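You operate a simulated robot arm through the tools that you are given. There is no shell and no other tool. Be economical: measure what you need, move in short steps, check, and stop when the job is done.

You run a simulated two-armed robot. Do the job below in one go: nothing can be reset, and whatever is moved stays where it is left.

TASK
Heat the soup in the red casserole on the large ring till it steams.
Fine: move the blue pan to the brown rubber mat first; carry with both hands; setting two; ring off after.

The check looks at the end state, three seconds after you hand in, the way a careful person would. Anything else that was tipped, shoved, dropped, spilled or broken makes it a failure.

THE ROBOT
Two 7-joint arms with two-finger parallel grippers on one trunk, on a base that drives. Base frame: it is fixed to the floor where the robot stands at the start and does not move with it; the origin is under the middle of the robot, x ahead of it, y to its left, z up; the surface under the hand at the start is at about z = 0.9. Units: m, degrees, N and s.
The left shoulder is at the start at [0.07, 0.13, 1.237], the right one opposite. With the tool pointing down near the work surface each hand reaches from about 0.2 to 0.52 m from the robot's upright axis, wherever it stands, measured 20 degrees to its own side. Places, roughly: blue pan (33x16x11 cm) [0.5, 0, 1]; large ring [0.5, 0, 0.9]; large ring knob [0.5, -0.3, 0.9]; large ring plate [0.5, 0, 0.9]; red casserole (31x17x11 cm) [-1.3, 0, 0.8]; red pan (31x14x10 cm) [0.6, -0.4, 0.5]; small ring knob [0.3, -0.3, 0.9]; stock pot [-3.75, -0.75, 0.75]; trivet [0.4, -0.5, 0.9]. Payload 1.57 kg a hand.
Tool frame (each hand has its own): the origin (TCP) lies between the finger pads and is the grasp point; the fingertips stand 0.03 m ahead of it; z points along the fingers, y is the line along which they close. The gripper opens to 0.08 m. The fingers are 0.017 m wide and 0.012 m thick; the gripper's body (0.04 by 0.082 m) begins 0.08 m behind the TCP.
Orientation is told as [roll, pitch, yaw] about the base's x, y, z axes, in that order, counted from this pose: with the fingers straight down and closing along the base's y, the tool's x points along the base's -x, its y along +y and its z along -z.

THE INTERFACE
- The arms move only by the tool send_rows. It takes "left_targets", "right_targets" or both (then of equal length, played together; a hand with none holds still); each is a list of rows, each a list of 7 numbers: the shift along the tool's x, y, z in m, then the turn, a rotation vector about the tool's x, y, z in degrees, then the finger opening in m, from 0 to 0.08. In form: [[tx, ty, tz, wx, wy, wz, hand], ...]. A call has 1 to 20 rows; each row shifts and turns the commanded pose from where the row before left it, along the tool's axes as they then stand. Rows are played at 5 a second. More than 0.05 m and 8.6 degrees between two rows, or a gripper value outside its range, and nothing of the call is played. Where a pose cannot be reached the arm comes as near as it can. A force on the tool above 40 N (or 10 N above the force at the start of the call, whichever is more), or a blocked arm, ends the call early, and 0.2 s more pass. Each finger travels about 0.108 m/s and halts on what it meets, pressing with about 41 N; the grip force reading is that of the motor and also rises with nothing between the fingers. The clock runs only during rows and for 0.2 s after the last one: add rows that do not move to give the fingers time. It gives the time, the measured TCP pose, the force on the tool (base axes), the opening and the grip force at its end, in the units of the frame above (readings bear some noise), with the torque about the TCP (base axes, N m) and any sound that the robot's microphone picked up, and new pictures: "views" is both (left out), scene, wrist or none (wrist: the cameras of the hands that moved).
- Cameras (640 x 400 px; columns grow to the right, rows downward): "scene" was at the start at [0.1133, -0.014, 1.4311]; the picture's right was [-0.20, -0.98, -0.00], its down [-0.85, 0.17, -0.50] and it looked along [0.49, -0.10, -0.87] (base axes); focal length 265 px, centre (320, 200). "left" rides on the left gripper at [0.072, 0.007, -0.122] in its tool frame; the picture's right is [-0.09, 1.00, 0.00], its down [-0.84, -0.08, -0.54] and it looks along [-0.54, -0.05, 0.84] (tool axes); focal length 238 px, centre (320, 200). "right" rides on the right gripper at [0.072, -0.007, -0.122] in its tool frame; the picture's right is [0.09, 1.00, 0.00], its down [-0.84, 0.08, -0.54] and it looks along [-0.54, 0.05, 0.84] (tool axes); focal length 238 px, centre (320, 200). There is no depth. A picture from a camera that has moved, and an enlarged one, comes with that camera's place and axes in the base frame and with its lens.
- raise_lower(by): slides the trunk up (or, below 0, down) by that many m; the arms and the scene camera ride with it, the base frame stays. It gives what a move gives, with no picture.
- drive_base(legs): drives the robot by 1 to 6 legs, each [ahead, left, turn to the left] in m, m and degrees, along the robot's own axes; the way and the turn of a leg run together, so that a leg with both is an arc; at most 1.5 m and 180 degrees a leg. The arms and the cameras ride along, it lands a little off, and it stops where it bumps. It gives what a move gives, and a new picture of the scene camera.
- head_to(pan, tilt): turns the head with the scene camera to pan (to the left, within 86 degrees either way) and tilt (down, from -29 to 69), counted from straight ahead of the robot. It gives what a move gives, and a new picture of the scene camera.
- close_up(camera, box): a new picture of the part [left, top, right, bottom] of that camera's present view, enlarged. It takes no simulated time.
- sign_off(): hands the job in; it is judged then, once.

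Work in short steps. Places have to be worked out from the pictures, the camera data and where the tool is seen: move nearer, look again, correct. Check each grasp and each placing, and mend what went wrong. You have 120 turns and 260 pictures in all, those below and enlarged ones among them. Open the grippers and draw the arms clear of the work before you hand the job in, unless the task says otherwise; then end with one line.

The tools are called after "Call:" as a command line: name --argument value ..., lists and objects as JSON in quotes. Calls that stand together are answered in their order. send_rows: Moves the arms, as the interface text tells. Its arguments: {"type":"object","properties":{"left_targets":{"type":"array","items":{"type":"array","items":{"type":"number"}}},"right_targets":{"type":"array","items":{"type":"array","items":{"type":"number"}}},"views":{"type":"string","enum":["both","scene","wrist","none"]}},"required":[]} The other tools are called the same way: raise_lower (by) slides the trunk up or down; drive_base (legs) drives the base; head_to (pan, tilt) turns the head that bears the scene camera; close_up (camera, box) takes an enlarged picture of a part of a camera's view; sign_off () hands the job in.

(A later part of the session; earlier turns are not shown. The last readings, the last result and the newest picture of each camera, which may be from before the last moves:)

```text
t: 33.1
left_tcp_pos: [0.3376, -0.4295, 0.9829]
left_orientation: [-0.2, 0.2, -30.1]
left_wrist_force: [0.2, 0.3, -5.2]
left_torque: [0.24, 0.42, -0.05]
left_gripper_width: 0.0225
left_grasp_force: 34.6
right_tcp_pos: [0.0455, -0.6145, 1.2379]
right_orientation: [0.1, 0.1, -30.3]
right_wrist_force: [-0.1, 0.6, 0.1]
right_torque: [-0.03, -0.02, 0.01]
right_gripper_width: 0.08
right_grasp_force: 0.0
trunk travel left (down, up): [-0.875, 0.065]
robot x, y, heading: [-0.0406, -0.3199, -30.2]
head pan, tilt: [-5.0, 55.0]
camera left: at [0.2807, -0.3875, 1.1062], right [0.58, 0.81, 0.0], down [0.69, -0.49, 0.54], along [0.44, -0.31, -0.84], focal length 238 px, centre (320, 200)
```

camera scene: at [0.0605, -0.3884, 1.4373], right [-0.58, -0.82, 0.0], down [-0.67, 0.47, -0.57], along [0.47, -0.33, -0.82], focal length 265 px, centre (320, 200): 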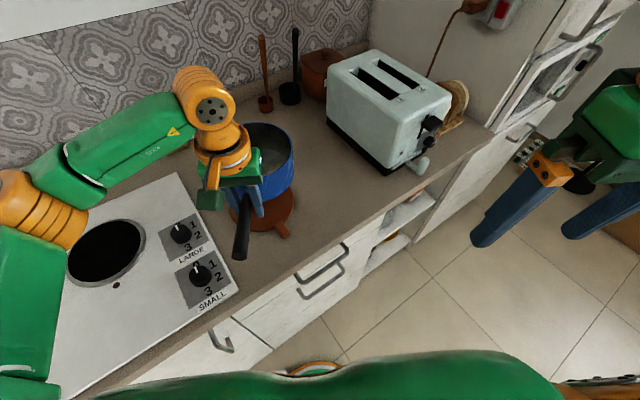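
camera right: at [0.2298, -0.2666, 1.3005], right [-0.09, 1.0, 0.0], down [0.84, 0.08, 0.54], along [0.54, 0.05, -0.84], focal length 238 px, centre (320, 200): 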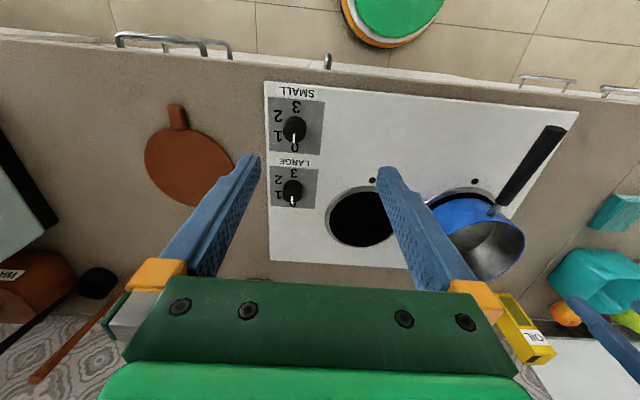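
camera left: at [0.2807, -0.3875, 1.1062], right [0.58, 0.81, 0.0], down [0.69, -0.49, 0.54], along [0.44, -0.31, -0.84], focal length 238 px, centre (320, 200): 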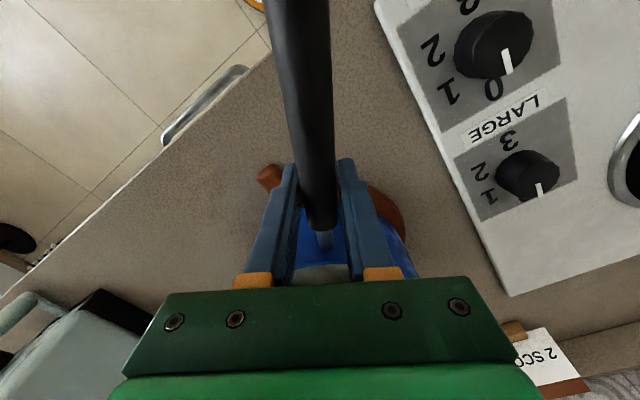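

Still hanging at z=0.983, so the mat top is lower than the ring. I keep lowering in small steps.

Call:
send_rows --left_targets '[[0, 0, 0.003, 0, 0, 0, 0.0], [0, 0, 0.003, 0, 0, 0, 0.0], [0, 0, 0, 0, 0, 0, 0.0]]' --views "none"

Call:
send_rows --left_targets '[[0, 0, 0.003, 0, 0, 0, 0.0], [0, 0, 0.002, 0, 0, 0, 0.0], [0, 0, 0, 0, 0, 0, 0.0]]' --views "none"

```text
t: 34.0
left_tcp_pos: [0.3383, -0.429, 0.9785]
left_orientation: [-0.2, 0.1, -30.1]
left_wrist_force: [-0.6, 0.0, -5.3]
left_torque: [0.21, 0.42, -0.01]
left_gripper_width: 0.0223
left_grasp_force: 35.5
right_tcp_pos: [0.045, -0.6142, 1.2378]
right_orientation: [0.0, 0.0, -30.3]
right_wrist_force: [1.0, 0.0, -0.5]
right_torque: [-0.03, -0.02, 0.0]
right_gripper_width: 0.0802
right_grasp_force: 0.1
trunk travel left (down, up): [-0.875, 0.065]
robot x, y, heading: [-0.0428, -0.3252, -30.3]
head pan, tilt: [-5.0, 55.0]
```

```text
t: 34.8
left_tcp_pos: [0.3386, -0.4308, 0.9756]
left_orientation: [0.0, -0.1, -30.1]
left_wrist_force: [0.0, -0.5, 2.3]
left_torque: [-0.48, -0.93, 0.01]
left_gripper_width: 0.0224
left_grasp_force: 35.4
right_tcp_pos: [0.0425, -0.6135, 1.2388]
right_orientation: [0.0, -0.1, -30.4]
right_wrist_force: [0.0, -0.6, 0.4]
right_torque: [-0.03, 0.03, 0.0]
right_gripper_width: 0.08
right_grasp_force: 0.0
trunk travel left (down, up): [-0.875, 0.065]
robot x, y, heading: [-0.0403, -0.3224, -30.3]
head pan, tilt: [-5.0, 55.0]
```

The pan rests now (force reversed). I open the hand and rise straight up.

Call:
send_rows --left_targets '[[0, 0, -0.001, 0, 0, 0, 0.0], [0, 0, 0, 0, 0, 0, 0.03], [0, 0, 0, 0, 0, 0, 0.05], [0, 0, 0, 0, 0, 0, 0.08], [0, 0, 0, 0, 0, 0, 0.08], [0, 0, 0, 0, 0, 0, 0.08], [0, 0, -0.03, 0, 0, 0, 0.08], [0, 0, -0.04, 0, 0, 0, 0.08], [0, 0, -0.04, 0, 0, 0, 0.08], [0, 0, 0, 0, 0, 0, 0.08]]' --views "both"

```text
t: 37.0
left_tcp_pos: [0.3356, -0.4312, 1.0847]
left_orientation: [-0.2, 0.0, -30.2]
left_wrist_force: [0.2, 0.2, -0.2]
left_torque: [0.0, 0.0, -0.03]
left_gripper_width: 0.0799
left_grasp_force: 0.1
right_tcp_pos: [0.0431, -0.6136, 1.2383]
right_orientation: [0.0, 0.0, -30.2]
right_wrist_force: [0.6, 0.6, -0.1]
right_torque: [0.01, 0.03, 0.01]
right_gripper_width: 0.0798
right_grasp_force: 0.0
trunk travel left (down, up): [-0.875, 0.065]
robot x, y, heading: [-0.0452, -0.3196, -30.3]
head pan, tilt: [-5.0, 55.0]
camera scene: at [0.0591, -0.388, 1.4375], right [-0.58, -0.82, 0.0], down [-0.67, 0.47, -0.57], along [0.47, -0.33, -0.82], focal length 265 px, centre (320, 200)
camera left: at [0.2775, -0.3891, 1.2078], right [0.58, 0.81, 0.0], down [0.69, -0.49, 0.54], along [0.44, -0.32, -0.84], focal length 238 px, centre (320, 200)
```

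scene: 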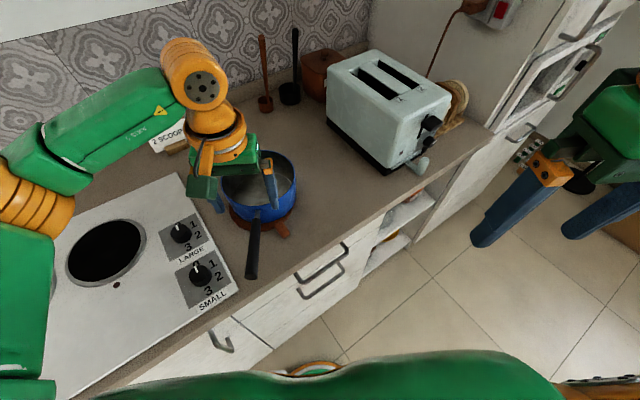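
left: 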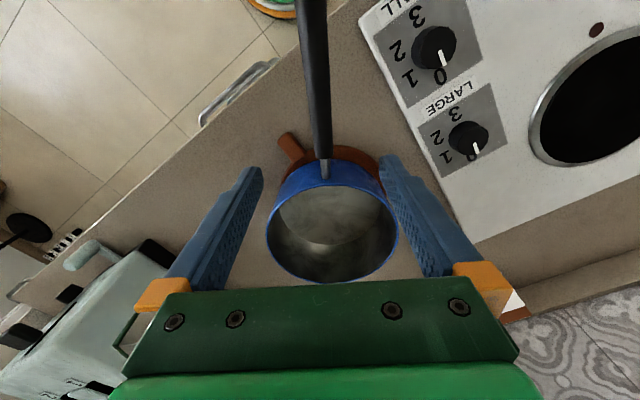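

The pan stands on the mat and is free. I draw the left hand in, raise it, then back off and turn round to look at the casserole.

Call:
send_rows --left_targets '[[0, 0, -0.03, 0, 0, 0, 0.08], [0, 0, -0.03, 0, 0, 0, 0.08], [0.04, 0.01, -0.02, 0, 0, 0, 0.08], [0.04, 0.01, -0.02, 0, 0, 0, 0.08], [0.04, 0.01, -0.01, 0, 0, 0, 0.08], [0, 0, 0, 0, 0, 0, 0.08]]' --views "none"

Call:
drive_base --legs '[[-0.25, 0, 0]]'

```text
t: 38.4
left_tcp_pos: [0.2529, -0.3429, 1.1931]
left_orientation: [-0.1, 0.0, -30.0]
left_wrist_force: [0.6, -1.5, 0.4]
left_torque: [0.02, -0.01, 0.02]
left_gripper_width: 0.0798
left_grasp_force: 0.1
right_tcp_pos: [0.0433, -0.6138, 1.2386]
right_orientation: [0.0, 0.0, -30.3]
right_wrist_force: [-0.2, -0.8, 0.4]
right_torque: [0.02, -0.01, 0.0]
right_gripper_width: 0.08
right_grasp_force: 0.1
trunk travel left (down, up): [-0.875, 0.065]
robot x, y, heading: [-0.0399, -0.3223, -30.4]
head pan, tilt: [-5.0, 55.0]
```

```text
t: 40.2
left_tcp_pos: [0.0425, -0.2216, 1.1915]
left_orientation: [-0.1, 0.2, -30.6]
left_wrist_force: [-0.1, -0.3, 0.5]
left_torque: [0.01, 0.0, -0.01]
left_gripper_width: 0.0801
left_grasp_force: 0.1
right_tcp_pos: [-0.1691, -0.4914, 1.2377]
right_orientation: [0.0, 0.2, -30.8]
right_wrist_force: [0.8, -0.3, -0.3]
right_torque: [-0.01, 0.01, 0.01]
right_gripper_width: 0.0801
right_grasp_force: 0.0
trunk travel left (down, up): [-0.875, 0.065]
robot x, y, heading: [-0.2534, -0.1952, -30.5]
head pan, tilt: [-5.0, 55.0]
camera scene: at [-0.1504, -0.2657, 1.4371], right [-0.58, -0.81, 0.0], down [-0.67, 0.48, -0.57], along [0.46, -0.33, -0.82], focal length 265 px, centre (320, 200)
```

scene: 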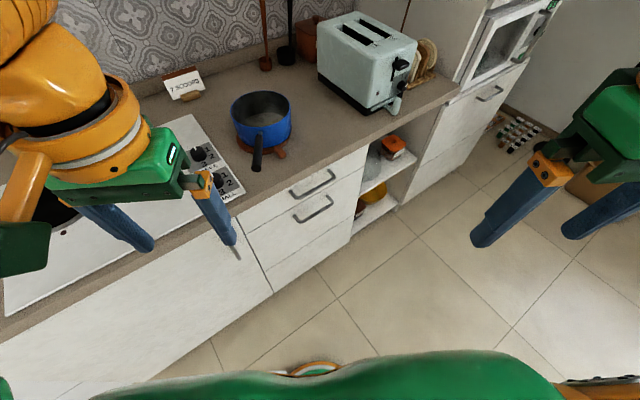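

Call:
close_up --camera "scene" --box '[190, 70, 330, 190]'

Call:
head_to --pan -80 --tilt 30

Call:
head_to --pan 80 --tilt 30

```text
3.33 times, centred on (260, 130) of scene
camera zoom: at [-0.1504, -0.2657, 1.4371], right [-0.58, -0.81, 0.0], down [-0.67, 0.48, -0.57], along [0.46, -0.33, -0.82], focal length 883 px, centre (520, 433)
```

zoom: 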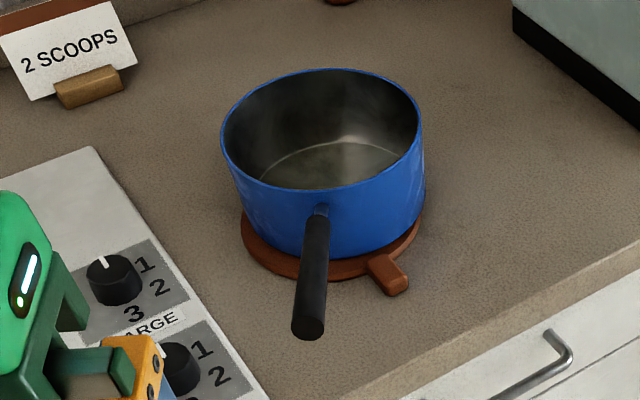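

```text
t: 41.6
left_tcp_pos: [0.0413, -0.2205, 1.1919]
left_orientation: [-0.1, 0.0, -30.5]
left_wrist_force: [0.9, -0.3, 0.8]
left_torque: [0.02, -0.01, 0.0]
left_gripper_width: 0.0799
left_grasp_force: 0.0
right_tcp_pos: [-0.1708, -0.4888, 1.2382]
right_orientation: [0.0, 0.1, -30.7]
right_wrist_force: [-0.3, 0.0, -0.1]
right_torque: [0.0, 0.01, 0.01]
right_gripper_width: 0.08
right_grasp_force: 0.1
trunk travel left (down, up): [-0.875, 0.065]
robot x, y, heading: [-0.2545, -0.1943, -30.3]
head pan, tilt: [-80.0, 30.0]
camera scene: at [-0.2444, -0.3061, 1.4735], right [-0.94, 0.35, 0.0], down [0.18, 0.47, -0.87], along [-0.31, -0.81, -0.5], focal length 265 px, centre (320, 200)
```

scene: 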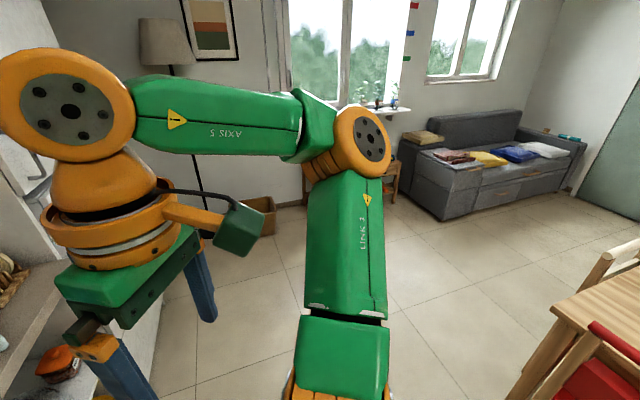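

```text
t: 44.1
left_tcp_pos: [0.0411, -0.2208, 1.1927]
left_orientation: [-0.1, 0.0, -30.7]
left_wrist_force: [0.8, -0.8, 0.2]
left_torque: [-0.02, 0.0, 0.01]
left_gripper_width: 0.0798
left_grasp_force: 0.0
right_tcp_pos: [-0.1709, -0.4887, 1.239]
right_orientation: [-0.1, -0.1, -30.7]
right_wrist_force: [0.3, 0.2, 1.2]
right_torque: [-0.01, 0.02, -0.01]
right_gripper_width: 0.08
right_grasp_force: 0.1
trunk travel left (down, up): [-0.875, 0.065]
robot x, y, heading: [-0.2526, -0.1943, -30.8]
head pan, tilt: [80.0, 30.0]
camera scene: at [-0.1534, -0.153, 1.4735], right [0.76, -0.65, 0.0], down [-0.33, -0.38, -0.87], along [0.56, 0.66, -0.5], focal length 265 px, centre (320, 200)
```

scene: 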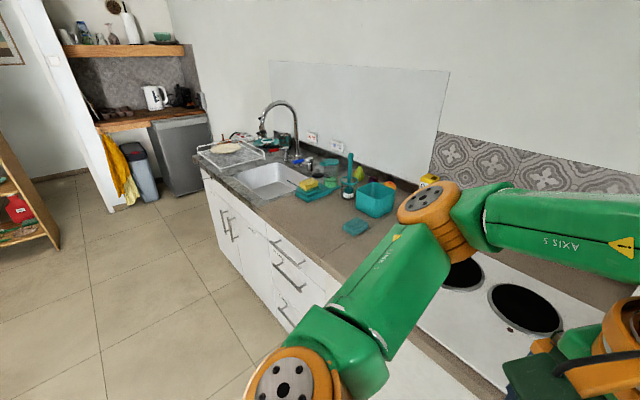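

Pan is flat on the mat. Behind me stands a table with a chair at the right; I turn 60° right and look again.

Call:
drive_base --legs '[[0, 0, -60]]'

Call:
head_to --pan -84 --tilt 30

```text
t: 47.1
left_tcp_pos: [-0.122, -0.4592, 1.1921]
left_orientation: [-0.1, 0.0, -89.1]
left_wrist_force: [0.0, 1.0, 0.4]
left_torque: [0.01, 0.04, 0.0]
left_gripper_width: 0.0801
left_grasp_force: 0.1
right_tcp_pos: [-0.4617, -0.4193, 1.238]
right_orientation: [-0.1, 0.0, -89.3]
right_wrist_force: [-0.2, -0.2, -0.3]
right_torque: [0.0, -0.02, 0.03]
right_gripper_width: 0.0801
right_grasp_force: 0.1
trunk travel left (down, up): [-0.875, 0.065]
robot x, y, heading: [-0.2569, -0.1962, -89.5]
head pan, tilt: [80.0, 30.0]
camera scene: at [-0.1653, -0.2607, 1.4735], right [-0.16, -0.99, 0.0], down [-0.49, 0.08, -0.87], along [0.85, -0.14, -0.5], focal length 265 px, centre (320, 200)
```

scene: 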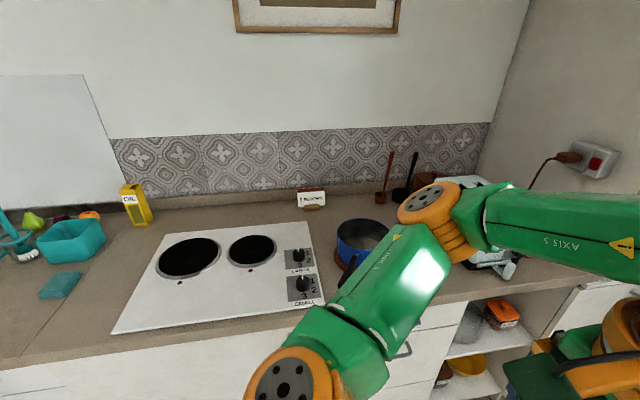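

```text
t: 49.6
left_tcp_pos: [-0.1213, -0.4601, 1.1922]
left_orientation: [-0.1, 0.0, -89.2]
left_wrist_force: [0.2, -0.6, 0.3]
left_torque: [0.01, -0.03, 0.0]
left_gripper_width: 0.08
left_grasp_force: 0.1
right_tcp_pos: [-0.4616, -0.4188, 1.2386]
right_orientation: [0.0, 0.0, -89.3]
right_wrist_force: [0.5, -0.4, -0.2]
right_torque: [-0.01, -0.01, -0.02]
right_gripper_width: 0.0799
right_grasp_force: 0.1
trunk travel left (down, up): [-0.875, 0.065]
robot x, y, heading: [-0.2527, -0.1906, -89.4]
head pan, tilt: [-84.0, 30.0]
camera scene: at [-0.3448, -0.2567, 1.4735], right [-0.12, 0.99, 0.0], down [0.5, 0.06, -0.87], along [-0.86, -0.1, -0.5], focal length 265 px, centre (320, 200)
```

scene: 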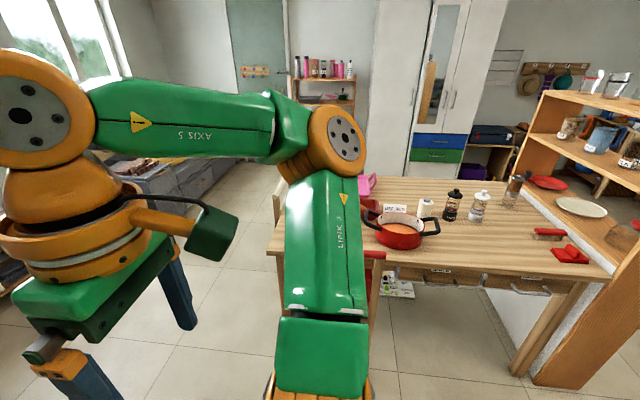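

The casserole stands on the table near its front edge, handles to left and right, open, with soup in it. I turn the rest of the way and look straight at it.

Call:
drive_base --legs '[[0, 0, -90]]'

Call:
head_to --pan 0 --tilt 30

```text
t: 53.8
left_tcp_pos: [-0.5144, -0.3348, 1.1921]
left_orientation: [-0.1, 0.0, -177.5]
left_wrist_force: [-0.8, 0.1, -0.2]
left_torque: [-0.01, 0.02, -0.02]
left_gripper_width: 0.0798
left_grasp_force: 0.0
right_tcp_pos: [-0.4822, 0.0058, 1.2377]
right_orientation: [0.0, 0.0, -177.6]
right_wrist_force: [-0.2, 0.1, -0.8]
right_torque: [-0.04, 0.05, 0.0]
right_gripper_width: 0.0798
right_grasp_force: 0.1
trunk travel left (down, up): [-0.875, 0.065]
robot x, y, heading: [-0.2521, -0.1922, -177.7]
head pan, tilt: [-84.0, 30.0]
camera scene: at [-0.3188, -0.1088, 1.4735], right [0.99, 0.15, 0.0], down [0.07, -0.49, -0.87], along [-0.13, 0.86, -0.5], focal length 265 px, centre (320, 200)
```

scene: 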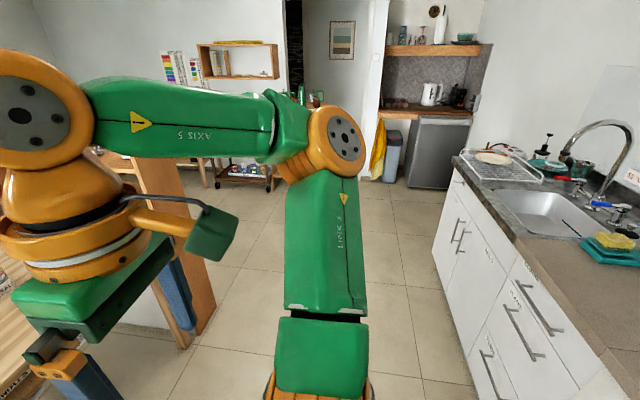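

```text
t: 55.3
left_tcp_pos: [-0.514, -0.3334, 1.1924]
left_orientation: [-0.1, 0.0, -177.6]
left_wrist_force: [0.0, 0.2, 0.1]
left_torque: [0.03, 0.0, -0.03]
left_gripper_width: 0.0801
left_grasp_force: 0.2
right_tcp_pos: [-0.4827, 0.0058, 1.2379]
right_orientation: [0.0, 0.0, -177.7]
right_wrist_force: [-0.5, -0.1, 0.2]
right_torque: [0.0, 0.04, -0.01]
right_gripper_width: 0.0801
right_grasp_force: 0.1
trunk travel left (down, up): [-0.875, 0.065]
robot x, y, heading: [-0.254, -0.1961, -177.8]
head pan, tilt: [0.0, 30.0]
camera scene: at [-0.396, -0.2016, 1.4735], right [-0.04, 1.0, 0.0], down [0.5, 0.02, -0.87], along [-0.87, -0.04, -0.5], focal length 265 px, centre (320, 200)
```

scene: 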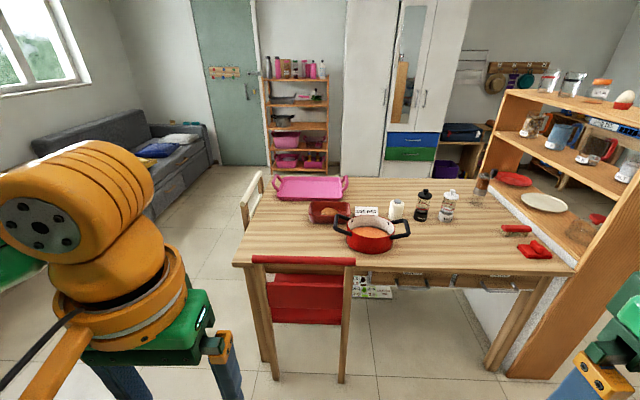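

Clear view now. I enlarge the table top to see which is the casserole and what surrounds it.

Call:
close_up --camera "scene" --box '[230, 160, 470, 310]'

```text
2.67 times, centred on (350, 235) of scene
camera zoom: at [-0.396, -0.2016, 1.4735], right [-0.04, 1.0, 0.0], down [0.5, 0.02, -0.87], along [-0.87, -0.04, -0.5], focal length 706 px, centre (240, 107)
```

zoom: 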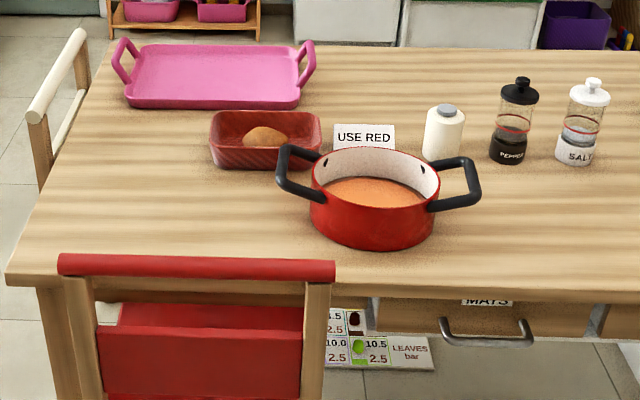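

Casserole centre is roughly (-1.28, -0.04), with tall loop handles to both sides; the chair stands at the left. Before approaching I test how far the right hand goes with the fingers tilted forward 24°, here in free space.

Call:
send_rows --right_targets '[[0, 0, 0.03, 0, -8, 0, 0.08], [0, 0, 0.03, 0, -8, 0, 0.08], [0, 0, 0.03, 0, -8, 0, 0.08], [-0.0366, 0, 0.0163, 0, 0, 0, 0.08], [-0.0366, 0, 0.0163, 0, 0, 0, 0.08], [-0.0366, 0, 0.0163, 0, 0, 0, 0.08], [-0.0366, 0, 0.0163, 0, 0, 0, 0.08], [-0.0366, 0, 0.0163, 0, 0, 0, 0.08], [-0.0366, 0, 0.0163, 0, 0, 0, 0.08], [0, 0, 0, 0, 0, 0, 0.08]]' --views "none"

```text
t: 57.5
left_tcp_pos: [-0.5137, -0.3335, 1.1915]
left_orientation: [-0.1, 0.0, -177.5]
left_wrist_force: [0.1, 0.3, 1.0]
left_torque: [0.01, -0.04, 0.01]
left_gripper_width: 0.08
left_grasp_force: 0.0
right_tcp_pos: [-0.7662, 0.0034, 1.1824]
right_orientation: [0.0, -24.0, -177.6]
right_wrist_force: [0.6, -0.2, 0.8]
right_torque: [0.0, -0.01, 0.01]
right_gripper_width: 0.08
right_grasp_force: 0.0
right hand out of reach, approached as far as the arm can: row 3
trunk travel left (down, up): [-0.875, 0.065]
robot x, y, heading: [-0.252, -0.1949, -177.6]
head pan, tilt: [0.0, 30.0]
```

With the tilt the right hand gets to 0.51 m ahead. I check that it also holds at 0.14 m off the middle.

Call:
send_rows --right_targets '[[0, 0.03, 0, 0, 0, 0, 0.08], [0, 0.03, 0, 0, 0, 0, 0.08], [0, 0, 0, 0, 0, 0, 0.08]]' --left_targets '[[0, 0, 0, 0, -8, 0, 0.08], [0, 0, 0, 0, -8, 0, 0.08], [0, 0, 0, 0, -8, 0, 0.08]]' --views "scene"

```text
t: 58.3
left_tcp_pos: [-0.5121, -0.3318, 1.1933]
left_orientation: [0.0, -24.2, -177.5]
left_wrist_force: [0.9, -0.5, -0.6]
left_torque: [-0.03, 0.0, 0.01]
left_gripper_width: 0.0803
left_grasp_force: 0.1
right_tcp_pos: [-0.7507, -0.0485, 1.1772]
right_orientation: [0.2, -24.4, -177.8]
right_wrist_force: [0.9, -0.1, -0.2]
right_torque: [-0.01, 0.04, -0.01]
right_gripper_width: 0.08
right_grasp_force: 0.0
right hand out of reach, approached as far as the arm can: row 2
trunk travel left (down, up): [-0.875, 0.065]
robot x, y, heading: [-0.253, -0.1935, -177.8]
head pan, tilt: [0.0, 30.0]
camera scene: at [-0.3945, -0.201, 1.4737], right [-0.04, 1.0, 0.0], down [0.5, 0.02, -0.87], along [-0.87, -0.04, -0.5], focal length 265 px, centre (320, 200)
```

scene: 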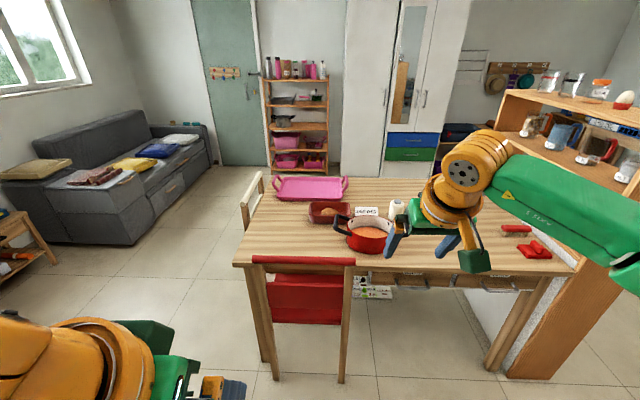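

Reach suffices. I drive most of the way to the table, staying right of the chair, and look down at the casserole.

Call:
drive_base --legs '[[0.0, -0.18, -2.2], [0.43, 0, 0]]'

Call:
head_to --pan 0 --tilt 50

```text
t: 62.0
left_tcp_pos: [-0.9428, -0.1382, 1.193]
left_orientation: [-0.1, -24.1, 179.5]
left_wrist_force: [-0.1, 1.3, 0.4]
left_torque: [-0.03, 0.0, -0.03]
left_gripper_width: 0.0799
left_grasp_force: 0.1
right_tcp_pos: [-1.1666, 0.159, 1.1792]
right_orientation: [0.1, -24.2, 179.4]
right_wrist_force: [0.6, 0.3, 0.1]
right_torque: [-0.03, 0.05, 0.03]
right_gripper_width: 0.08
right_grasp_force: 0.0
trunk travel left (down, up): [-0.875, 0.065]
robot x, y, heading: [-0.6844, -0.0132, 179.5]
head pan, tilt: [0.0, 30.0]
camera scene: at [-0.8187, -0.0117, 1.4738], right [0.01, 1.0, 0.0], down [0.5, -0.01, -0.87], along [-0.87, 0.01, -0.5], focal length 265 px, centre (320, 200)
```

scene: 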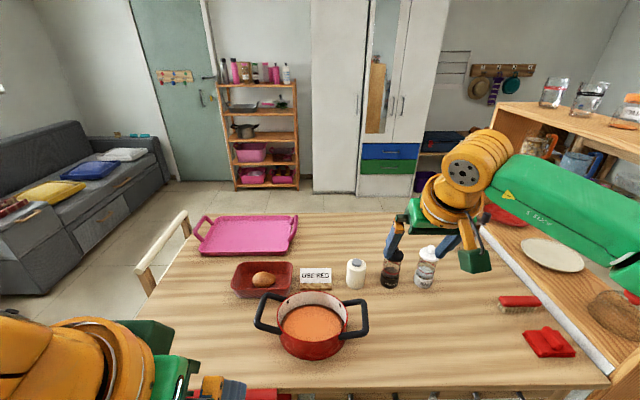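

```text
t: 62.9
left_tcp_pos: [-0.9456, -0.138, 1.1925]
left_orientation: [-0.1, -24.1, 179.6]
left_wrist_force: [0.1, -0.3, 0.5]
left_torque: [0.03, 0.0, 0.05]
left_gripper_width: 0.08
left_grasp_force: 0.0
right_tcp_pos: [-1.1679, 0.1582, 1.1764]
right_orientation: [0.1, -24.1, 179.4]
right_wrist_force: [0.3, -0.5, -0.9]
right_torque: [0.0, 0.01, 0.02]
right_gripper_width: 0.08
right_grasp_force: 0.1
trunk travel left (down, up): [-0.875, 0.065]
robot x, y, heading: [-0.679, -0.0113, 179.5]
head pan, tilt: [0.0, 50.0]
camera scene: at [-0.8082, -0.0118, 1.444], right [0.01, 1.0, 0.0], down [0.77, -0.01, -0.64], along [-0.64, 0.01, -0.77], focal length 265 px, centre (320, 200)
```

scene: 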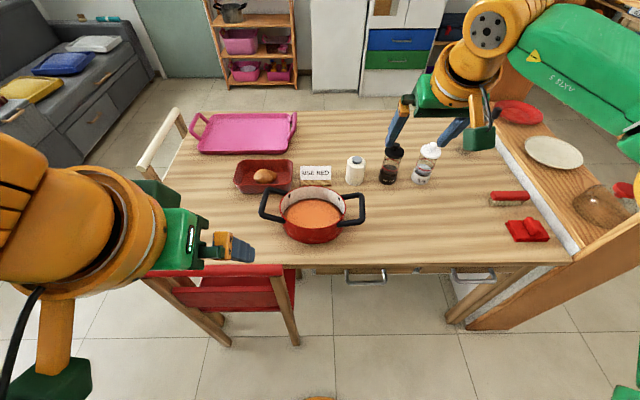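

Call:
close_up --camera "scene" --box '[230, 150, 400, 260]'

```text
3.64 times, centred on (315, 205) of scene
camera zoom: at [-0.8082, -0.0118, 1.444], right [0.01, 1.0, 0.0], down [0.77, -0.01, -0.64], along [-0.64, 0.01, -0.77], focal length 963 px, centre (338, 182)
```

zoom: 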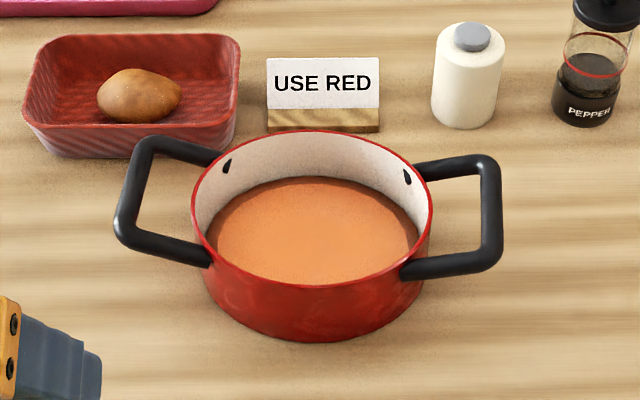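

Rim centre works out at about (-1.285, -0.025, 0.84), outer handle bars near (-1.29, -0.167) and (-1.267, 0.115) at z≈0.85. I drive 0.145 m ahead with both hands still high.

Call:
drive_base --legs '[[0.145, 0.01, 0.5]]'

Call:
raise_lower --by -0.15

```text
t: 64.2
left_tcp_pos: [-1.0869, -0.1486, 1.1931]
left_orientation: [-0.1, -24.3, -179.7]
left_wrist_force: [0.9, 0.3, 0.0]
left_torque: [-0.05, 0.03, 0.03]
left_gripper_width: 0.0802
left_grasp_force: 0.0
right_tcp_pos: [-1.3144, 0.1438, 1.1806]
right_orientation: [0.2, -24.4, -179.9]
right_wrist_force: [-0.8, 0.4, 0.2]
right_torque: [0.0, 0.03, 0.0]
right_gripper_width: 0.08
right_grasp_force: 0.2
trunk travel left (down, up): [-0.875, 0.065]
robot x, y, heading: [-0.8224, -0.0178, -179.8]
head pan, tilt: [0.0, 50.0]
camera scene: at [-0.9504, -0.0219, 1.4444], right [0.0, 1.0, 0.0], down [0.76, 0.0, -0.65], along [-0.65, 0.0, -0.76], focal length 265 px, centre (320, 200)
```

scene: 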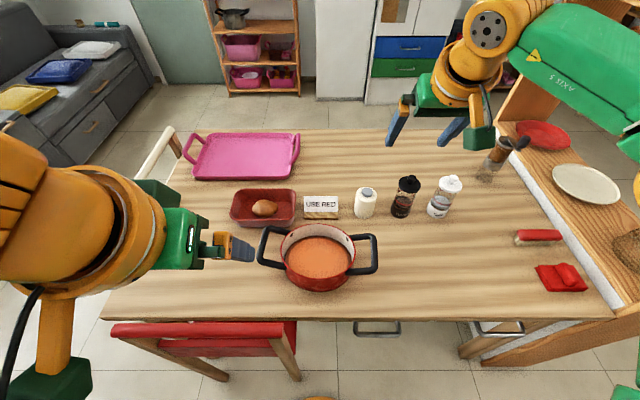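

```text
t: 66.0
left_tcp_pos: [-1.0907, -0.1484, 1.0422]
left_orientation: [-0.1, -24.1, -179.8]
left_wrist_force: [0.8, -0.4, -0.2]
left_torque: [0.05, -0.02, 0.02]
left_gripper_width: 0.08
left_grasp_force: 0.0
right_tcp_pos: [-1.3173, 0.1439, 1.0282]
right_orientation: [0.1, -24.1, -179.9]
right_wrist_force: [1.0, 1.2, 0.0]
right_torque: [0.0, -0.01, 0.0]
right_gripper_width: 0.0801
right_grasp_force: 0.0
trunk travel left (down, up): [-0.725, 0.215]
robot x, y, heading: [-0.8261, -0.0188, -179.9]
head pan, tilt: [0.0, 50.0]
```

Trunk lowered. I bring both hands over the two handle bars, at about z=1.03, with the fingers opened to 5 cm.

Call:
send_rows --left_targets '[[-0.032, 0.003, 0.0142, 0, 0, 0, 0.05], [-0.032, 0.003, 0.0142, 0, 0, 0, 0.05], [-0.032, 0.003, 0.0142, 0, 0, 0, 0.05], [-0.032, 0.003, 0.0142, 0, 0, 0, 0.05], [-0.032, 0.003, 0.0142, 0, 0, 0, 0.05], [-0.032, 0.003, 0.0142, 0, 0, 0, 0.05], [0, 0, 0, 0, 0, 0, 0.05]]' --right_targets '[[0.0155, 0.0145, -0.007, 0, 0, 0, 0.05], [0.0155, 0.0145, -0.007, 0, 0, 0, 0.05], [0, 0, 0, 0, 0, 0, 0.05], [0, 0, 0, 0, 0, 0, 0.05], [0, 0, 0, 0, 0, 0, 0.05], [0, 0, 0, 0, 0, 0, 0.05], [0, 0, 0, 0, 0, 0, 0.05]]' --views "both"

```text
t: 67.6
left_tcp_pos: [-1.3003, -0.1677, 1.0422]
left_orientation: [-0.1, -24.0, -179.7]
left_wrist_force: [-0.1, 1.0, -1.9]
left_torque: [0.01, 0.0, -0.02]
left_gripper_width: 0.0499
left_grasp_force: 0.0
right_tcp_pos: [-1.282, 0.1152, 1.0261]
right_orientation: [0.2, -24.1, -180.0]
right_wrist_force: [0.1, 0.3, 0.6]
right_torque: [0.0, -0.01, 0.01]
right_gripper_width: 0.0499
right_grasp_force: 0.1
trunk travel left (down, up): [-0.725, 0.215]
robot x, y, heading: [-0.8249, -0.021, -180.2]
head pan, tilt: [0.0, 50.0]
camera scene: at [-0.9543, -0.0225, 1.294], right [0.0, 1.0, 0.0], down [0.77, 0.0, -0.64], along [-0.64, 0.0, -0.77], focal length 265 px, centre (320, 200)
camera right: at [-1.1661, 0.1226, 1.1098], right [0.09, -1.0, -0.04], down [-0.54, -0.08, 0.84], along [-0.84, -0.05, -0.55], focal length 238 px, centre (320, 200)
camera left: at [-1.1837, -0.175, 1.1242], right [-0.08, -1.0, 0.04], down [-0.54, 0.07, 0.84], along [-0.84, 0.05, -0.55], focal length 238 px, centre (320, 200)
```

scene: 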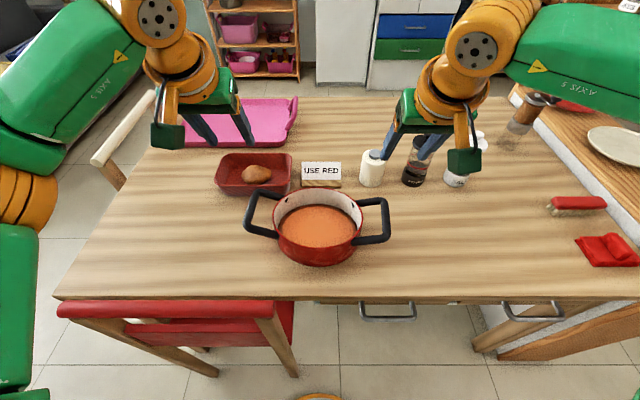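
right: 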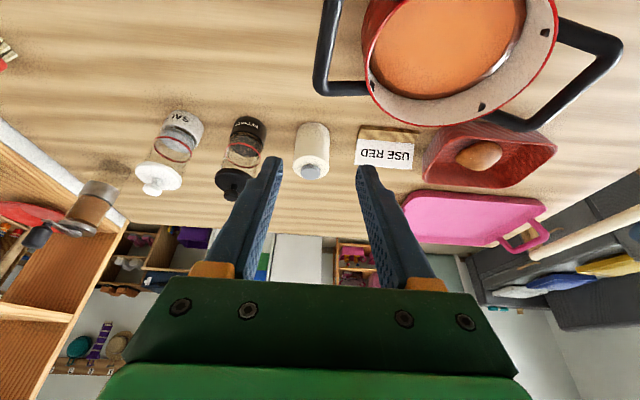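
left: 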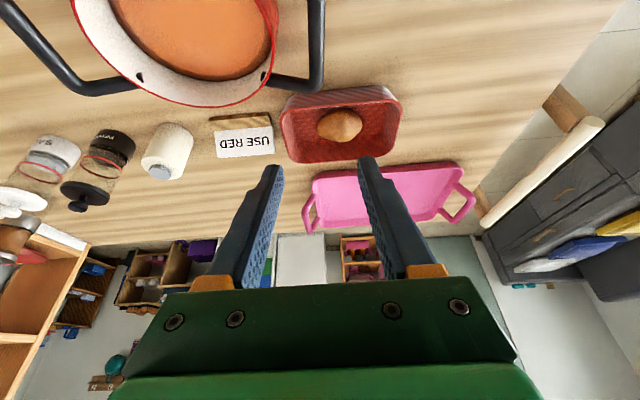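

Both hands are over the bars within a centimetre. I lower them together until the fingertips are just above the bars.

Call:
send_rows --left_targets '[[0.0073, 0, -0.0033, 0, 0, 0, 0.05], [0.0163, 0, 0.0365, 0, 0, 0, 0.05], [0.0163, 0, 0.0365, 0, 0, 0, 0.05], [0.0163, 0, 0.0365, 0, 0, 0, 0.05], [0.0102, 0, 0.0228, 0, 0, 0, 0.05], [0, 0, 0, 0, 0, 0, 0.05]]' --right_targets '[[0.0073, 0, -0.0033, 0, 0, 0, 0.05], [0.0163, 0, 0.0365, 0, 0, 0, 0.05], [0.0163, 0, 0.0365, 0, 0, 0, 0.05], [0.0163, 0, 0.0365, 0, 0, 0, 0.05], [0.004, 0, 0.009, 0, 0, 0, 0.05], [0, 0, 0, 0, 0, 0, 0.05]]' --views "both"

```text
t: 69.0
left_tcp_pos: [-1.2914, -0.1677, 0.8971]
left_orientation: [-0.1, -24.0, -179.8]
left_wrist_force: [-0.2, -0.4, 0.7]
left_torque: [0.01, 0.0, -0.03]
left_gripper_width: 0.05
left_grasp_force: 0.1
right_tcp_pos: [-1.2742, 0.1132, 0.8943]
right_orientation: [0.0, -24.1, -179.9]
right_wrist_force: [0.5, 0.3, -1.2]
right_torque: [0.0, 0.01, -0.01]
right_gripper_width: 0.0499
right_grasp_force: 0.0
trunk travel left (down, up): [-0.725, 0.215]
robot x, y, heading: [-0.8273, -0.0228, -179.8]
head pan, tilt: [0.0, 50.0]
camera scene: at [-0.9545, -0.0222, 1.294], right [0.0, 1.0, 0.0], down [0.77, 0.0, -0.64], along [-0.64, 0.0, -0.77], focal length 265 px, centre (320, 200)
camera right: at [-1.1596, 0.1215, 0.9791], right [0.09, -1.0, -0.04], down [-0.54, -0.08, 0.84], along [-0.84, -0.05, -0.55], focal length 238 px, centre (320, 200)
camera left: at [-1.1739, -0.1746, 0.9792], right [-0.08, -1.0, 0.04], down [-0.54, 0.07, 0.84], along [-0.83, 0.05, -0.55], focal length 238 px, centre (320, 200)
```

scene: 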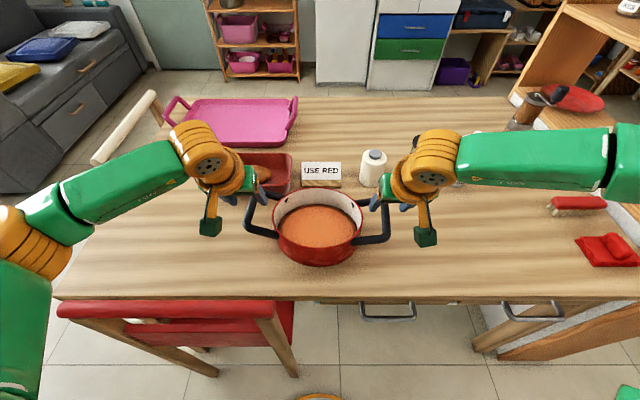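
right: 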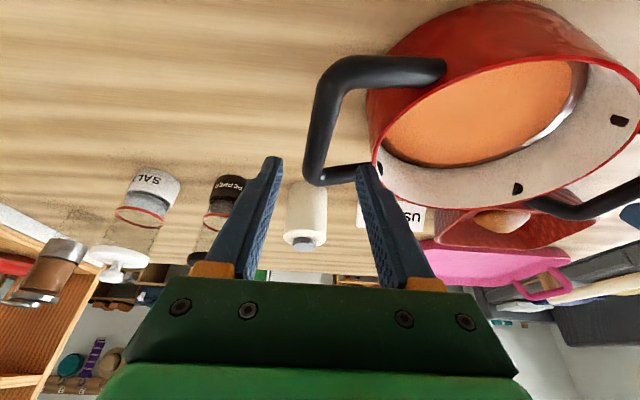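
left: 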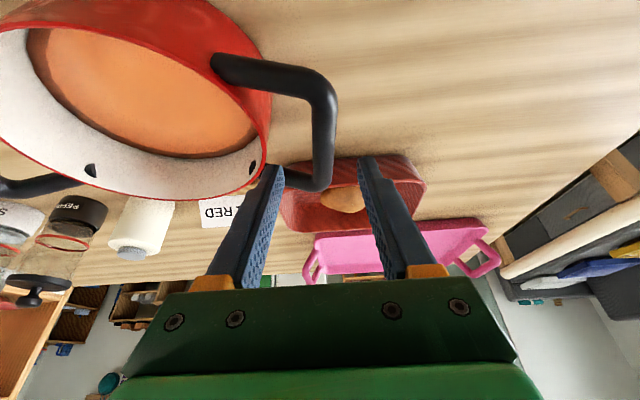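

Bars lie between the fingers. I lower the last 4.6 cm, then close both hands.

Call:
send_rows --left_targets '[[0.0094, 0.004, 0.021, 0, 0, 0, 0.05], [0.0094, 0, 0.021, 0, 0, 0, 0.05], [0, 0, 0, 0, 0, 0, 0.05]]' --right_targets '[[0.0094, 0, 0.021, 0, 0, 0, 0.05], [0.0082, 0, 0.0185, 0, 0, 0, 0.05], [0, 0, 0, 0, 0, 0, 0.05]]' --views "both"

```text
t: 69.8
left_tcp_pos: [-1.2886, -0.1735, 0.8516]
left_orientation: [-0.2, -24.1, -179.7]
left_wrist_force: [0.3, 0.2, -0.5]
left_torque: [-0.02, 0.01, -0.01]
left_gripper_width: 0.0502
left_grasp_force: 0.1
right_tcp_pos: [-1.2683, 0.1227, 0.8601]
right_orientation: [0.1, -24.1, -179.9]
right_wrist_force: [0.0, -1.1, -0.7]
right_torque: [-0.02, -0.06, 0.0]
right_gripper_width: 0.05
right_grasp_force: 0.0
right hand out of reach, approached as far as the arm can: row 2
trunk travel left (down, up): [-0.725, 0.215]
robot x, y, heading: [-0.8253, -0.019, -179.9]
head pan, tilt: [0.0, 50.0]
camera scene: at [-0.9546, -0.0223, 1.294], right [0.0, 1.0, 0.0], down [0.77, 0.0, -0.64], along [-0.64, 0.0, -0.77], focal length 265 px, centre (320, 200)
camera right: at [-1.1534, 0.1305, 0.9425], right [0.09, -1.0, -0.04], down [-0.54, -0.08, 0.84], along [-0.84, -0.05, -0.55], focal length 238 px, centre (320, 200)
camera left: at [-1.1734, -0.1804, 0.933], right [-0.08, -1.0, 0.04], down [-0.54, 0.07, 0.84], along [-0.83, 0.05, -0.55], focal length 238 px, centre (320, 200)
```

scene: 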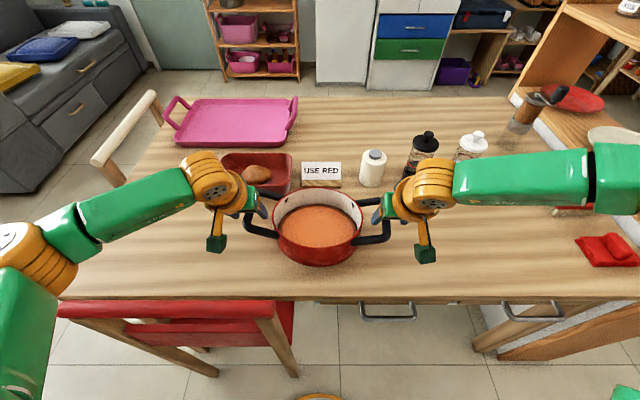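
right: 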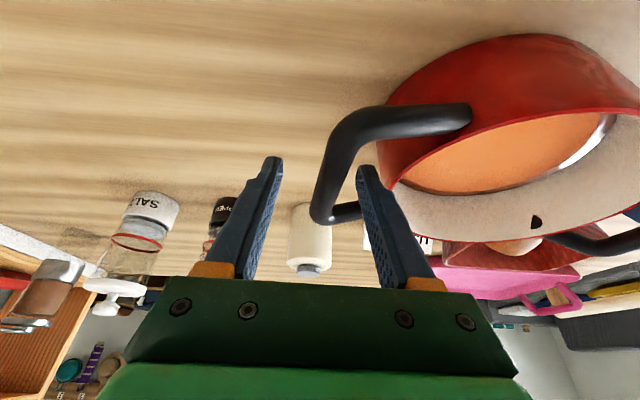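
left: 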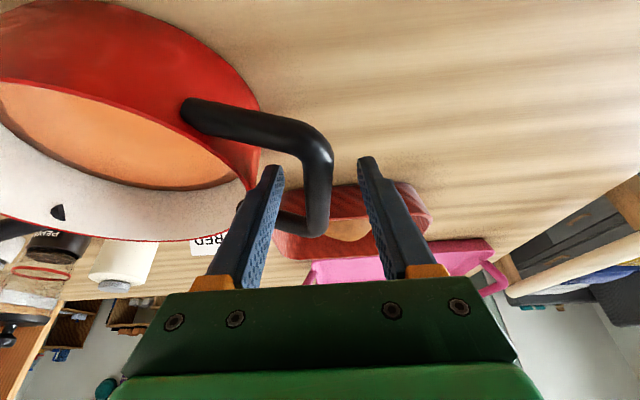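

The right arm is at its limit this low and slid outward 1 cm. I raise both hands 11 cm and lower the trunk by the same amount for a better arm posture.

Call:
send_rows --left_targets '[[-0.0147, 0, -0.0329, 0, 0, 0, 0.05], [-0.0147, 0, -0.0329, 0, 0, 0, 0.05], [-0.0147, 0, -0.0329, 0, 0, 0, 0.05], [0, 0, 0, 0, 0, 0, 0.05]]' --right_targets '[[-0.0147, 0.0, -0.0329, 0, 0, 0, 0.05], [-0.0147, 0, -0.0329, 0, 0, 0, 0.05], [-0.0118, 0, -0.0263, 0, 0, 0, 0.05], [0, 0, 0, 0, 0, 0, 0.05]]' --views "none"

Call:
raise_lower --by -0.08

```text
t: 70.8
left_tcp_pos: [-1.2943, -0.1743, 0.9605]
left_orientation: [-0.1, -24.1, -179.7]
left_wrist_force: [1.1, 0.1, 0.8]
left_torque: [0.02, 0.0, 0.02]
left_gripper_width: 0.05
left_grasp_force: 0.0
right_tcp_pos: [-1.2693, 0.1216, 0.9604]
right_orientation: [0.1, -24.1, -179.9]
right_wrist_force: [0.1, -0.1, 0.8]
right_torque: [-0.03, -0.03, 0.01]
right_gripper_width: 0.0499
right_grasp_force: 0.0
trunk travel left (down, up): [-0.725, 0.215]
robot x, y, heading: [-0.8282, -0.0218, -180.2]
head pan, tilt: [0.0, 50.0]
```

```text
t: 71.9
left_tcp_pos: [-1.2931, -0.1729, 0.8803]
left_orientation: [-0.1, -23.9, -179.9]
left_wrist_force: [-0.2, -0.4, -0.1]
left_torque: [0.01, -0.02, -0.02]
left_gripper_width: 0.0501
left_grasp_force: 0.0
right_tcp_pos: [-1.2698, 0.1228, 0.8813]
right_orientation: [0.1, -24.2, -179.9]
right_wrist_force: [-0.2, 0.4, -0.5]
right_torque: [-0.01, 0.02, -0.05]
right_gripper_width: 0.0498
right_grasp_force: 0.0
trunk travel left (down, up): [-0.645, 0.295]
robot x, y, heading: [-0.8262, -0.0203, -179.8]
head pan, tilt: [0.0, 50.0]
```

I recentre the right hand sideways on its bar, then both go down with the arms another 3 cm and close.

Call:
send_rows --left_targets '[[0, 0, 0, 0, 0, 0, 0.05], [0.0061, 0, 0.0137, 0, 0, 0, 0.05], [0.0061, 0, 0.0137, 0, 0, 0, 0.05], [0, 0, 0, 0, 0, 0, 0.05]]' --right_targets '[[0, 0.009, 0, 0, 0, 0, 0.05], [0.0061, 0, 0.0137, 0, 0, 0, 0.05], [0.0061, 0, 0.0137, 0, 0, 0, 0.05], [0, 0, 0, 0, 0, 0, 0.05]]' --views "wrist"

```text
t: 72.9
left_tcp_pos: [-1.2914, -0.1733, 0.8497]
left_orientation: [-0.1, -24.0, -179.7]
left_wrist_force: [-0.4, 0.3, 0.1]
left_torque: [0.04, 0.01, 0.02]
left_gripper_width: 0.05
left_grasp_force: 0.1
right_tcp_pos: [-1.2685, 0.1127, 0.85]
right_orientation: [0.1, -24.1, -179.9]
right_wrist_force: [0.4, -0.2, 0.5]
right_torque: [0.02, 0.01, -0.01]
right_gripper_width: 0.05
right_grasp_force: 0.1
trunk travel left (down, up): [-0.645, 0.295]
robot x, y, heading: [-0.8237, -0.02, -180.1]
head pan, tilt: [0.0, 50.0]
camera right: at [-1.1536, 0.1195, 0.9338], right [0.09, -1.0, -0.04], down [-0.54, -0.08, 0.84], along [-0.84, -0.05, -0.55], focal length 238 px, centre (320, 200)
camera left: at [-1.1751, -0.1803, 0.9318], right [-0.08, -1.0, 0.04], down [-0.54, 0.07, 0.84], along [-0.84, 0.05, -0.55], focal length 238 px, centre (320, 200)
```

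right: 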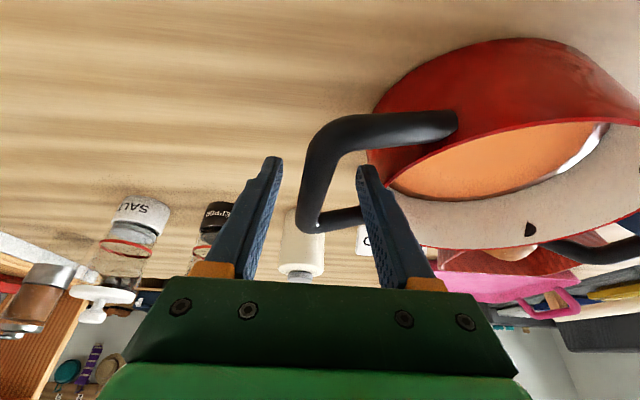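
left: 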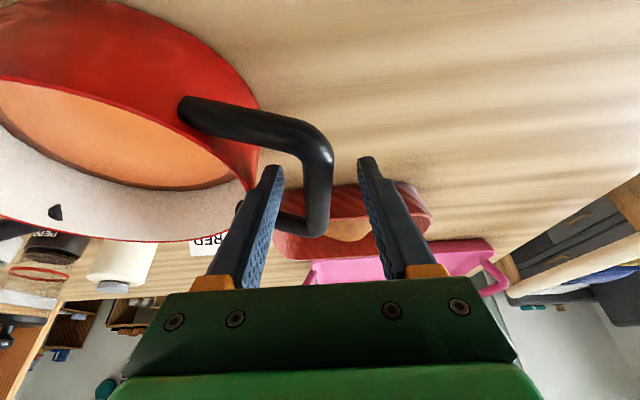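

The bars sit at the TCP in both views, so I close both hands.

Call:
send_rows --left_targets '[[0, 0, 0, 0, 0, 0, 0.035], [0, 0, 0, 0, 0, 0, 0.02], [0, 0, 0, 0, 0, 0, 0.0], [0, 0, 0, 0, 0, 0, 0.0], [0, 0, 0, 0, 0, 0, 0.0]]' --right_targets '[[0, 0, 0, 0, 0, 0, 0.035], [0, 0, 0, 0, 0, 0, 0.02], [0, 0, 0, 0, 0, 0, 0.0], [0, 0, 0, 0, 0, 0, 0.0], [0, 0, 0, 0, 0, 0, 0.0]]' --views "both"

```text
t: 74.1
left_tcp_pos: [-1.2921, -0.1743, 0.8496]
left_orientation: [0.1, -23.9, -179.7]
left_wrist_force: [2.4, -16.4, -0.3]
left_torque: [-0.1, 0.22, -0.7]
left_gripper_width: 0.0191
left_grasp_force: 33.3
right_tcp_pos: [-1.2694, 0.1147, 0.8519]
right_orientation: [0.1, -24.1, 179.9]
right_wrist_force: [-3.5, 20.1, 2.2]
right_torque: [0.18, 0.01, -0.82]
right_gripper_width: 0.0189
right_grasp_force: 33.6
trunk travel left (down, up): [-0.645, 0.295]
robot x, y, heading: [-0.8243, -0.0235, -179.9]
head pan, tilt: [0.0, 50.0]
camera scene: at [-0.9547, -0.0206, 1.214], right [0.0, 1.0, 0.0], down [0.77, 0.0, -0.64], along [-0.64, 0.0, -0.77], focal length 265 px, centre (320, 200)
camera right: at [-1.1538, 0.1213, 0.9337], right [0.08, -1.0, -0.04], down [-0.54, -0.08, 0.84], along [-0.84, -0.05, -0.55], focal length 238 px, centre (320, 200)
camera left: at [-1.1753, -0.1793, 0.9321], right [-0.08, -1.0, 0.04], down [-0.54, 0.08, 0.83], along [-0.83, 0.05, -0.55], focal length 238 px, centre (320, 200)
```

scene: 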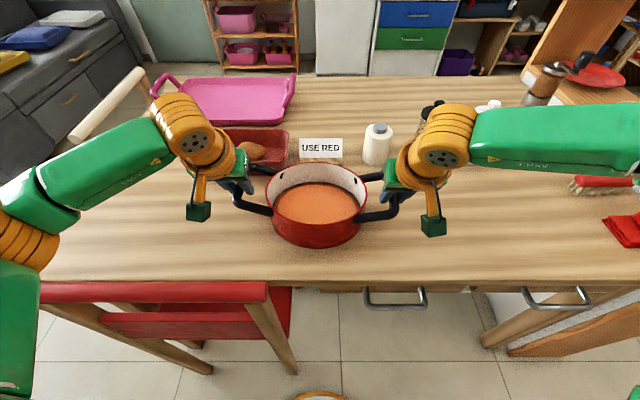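
right: 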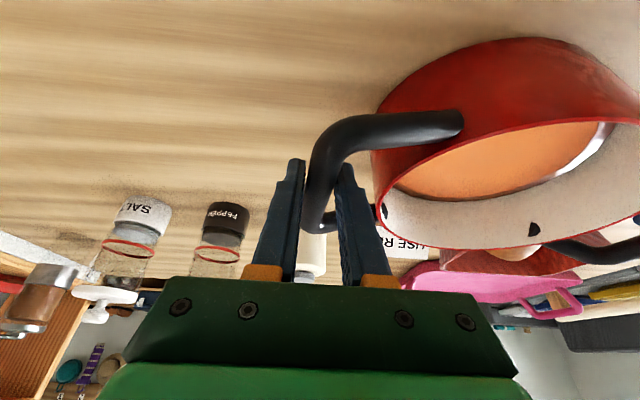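
left: 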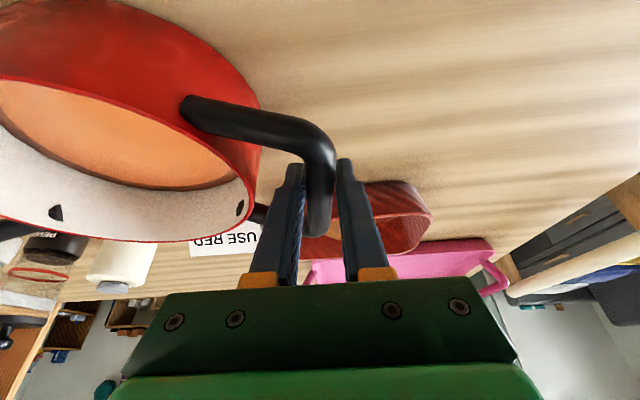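

Both grips hold, with some sideways squeeze. I relax each hand outward 2 mm, then lift slightly with the trunk and check.

Call:
send_rows --left_targets '[[0, 0.002, 0, 0, 0, 0, 0.0], [0, 0, 0, 0, 0, 0, 0.0]]' --right_targets '[[0, -0.002, 0, 0, 0, 0, 0.0], [0, 0, 0, 0, 0, 0, 0.0]]' --views "none"

Call:
raise_lower --by 0.02

```text
t: 74.7
left_tcp_pos: [-1.2922, -0.1726, 0.8505]
left_orientation: [-0.2, -23.9, -179.9]
left_wrist_force: [6.9, 3.3, 1.2]
left_torque: [-0.07, -0.55, -0.7]
left_gripper_width: 0.0188
left_grasp_force: 33.2
right_tcp_pos: [-1.2701, 0.1141, 0.8498]
right_orientation: [0.3, -24.3, -179.9]
right_wrist_force: [-2.2, 1.5, 6.0]
right_torque: [-0.05, -0.03, -0.67]
right_gripper_width: 0.019
right_grasp_force: 33.3
trunk travel left (down, up): [-0.645, 0.295]
robot x, y, heading: [-0.8239, -0.0254, -179.7]
head pan, tilt: [0.0, 50.0]
```

```text
t: 75.4
left_tcp_pos: [-1.2933, -0.1746, 0.8689]
left_orientation: [-0.2, -23.9, -179.8]
left_wrist_force: [5.7, 14.9, -6.1]
left_torque: [-0.04, -0.74, -0.72]
left_gripper_width: 0.019
left_grasp_force: 33.1
right_tcp_pos: [-1.2706, 0.1121, 0.8687]
right_orientation: [0.1, -24.0, -179.8]
right_wrist_force: [-6.4, -13.8, -5.6]
right_torque: [-0.08, 0.53, -0.69]
right_gripper_width: 0.0191
right_grasp_force: 33.2
trunk travel left (down, up): [-0.665, 0.275]
robot x, y, heading: [-0.8235, -0.0205, -179.9]
head pan, tilt: [0.0, 50.0]
```

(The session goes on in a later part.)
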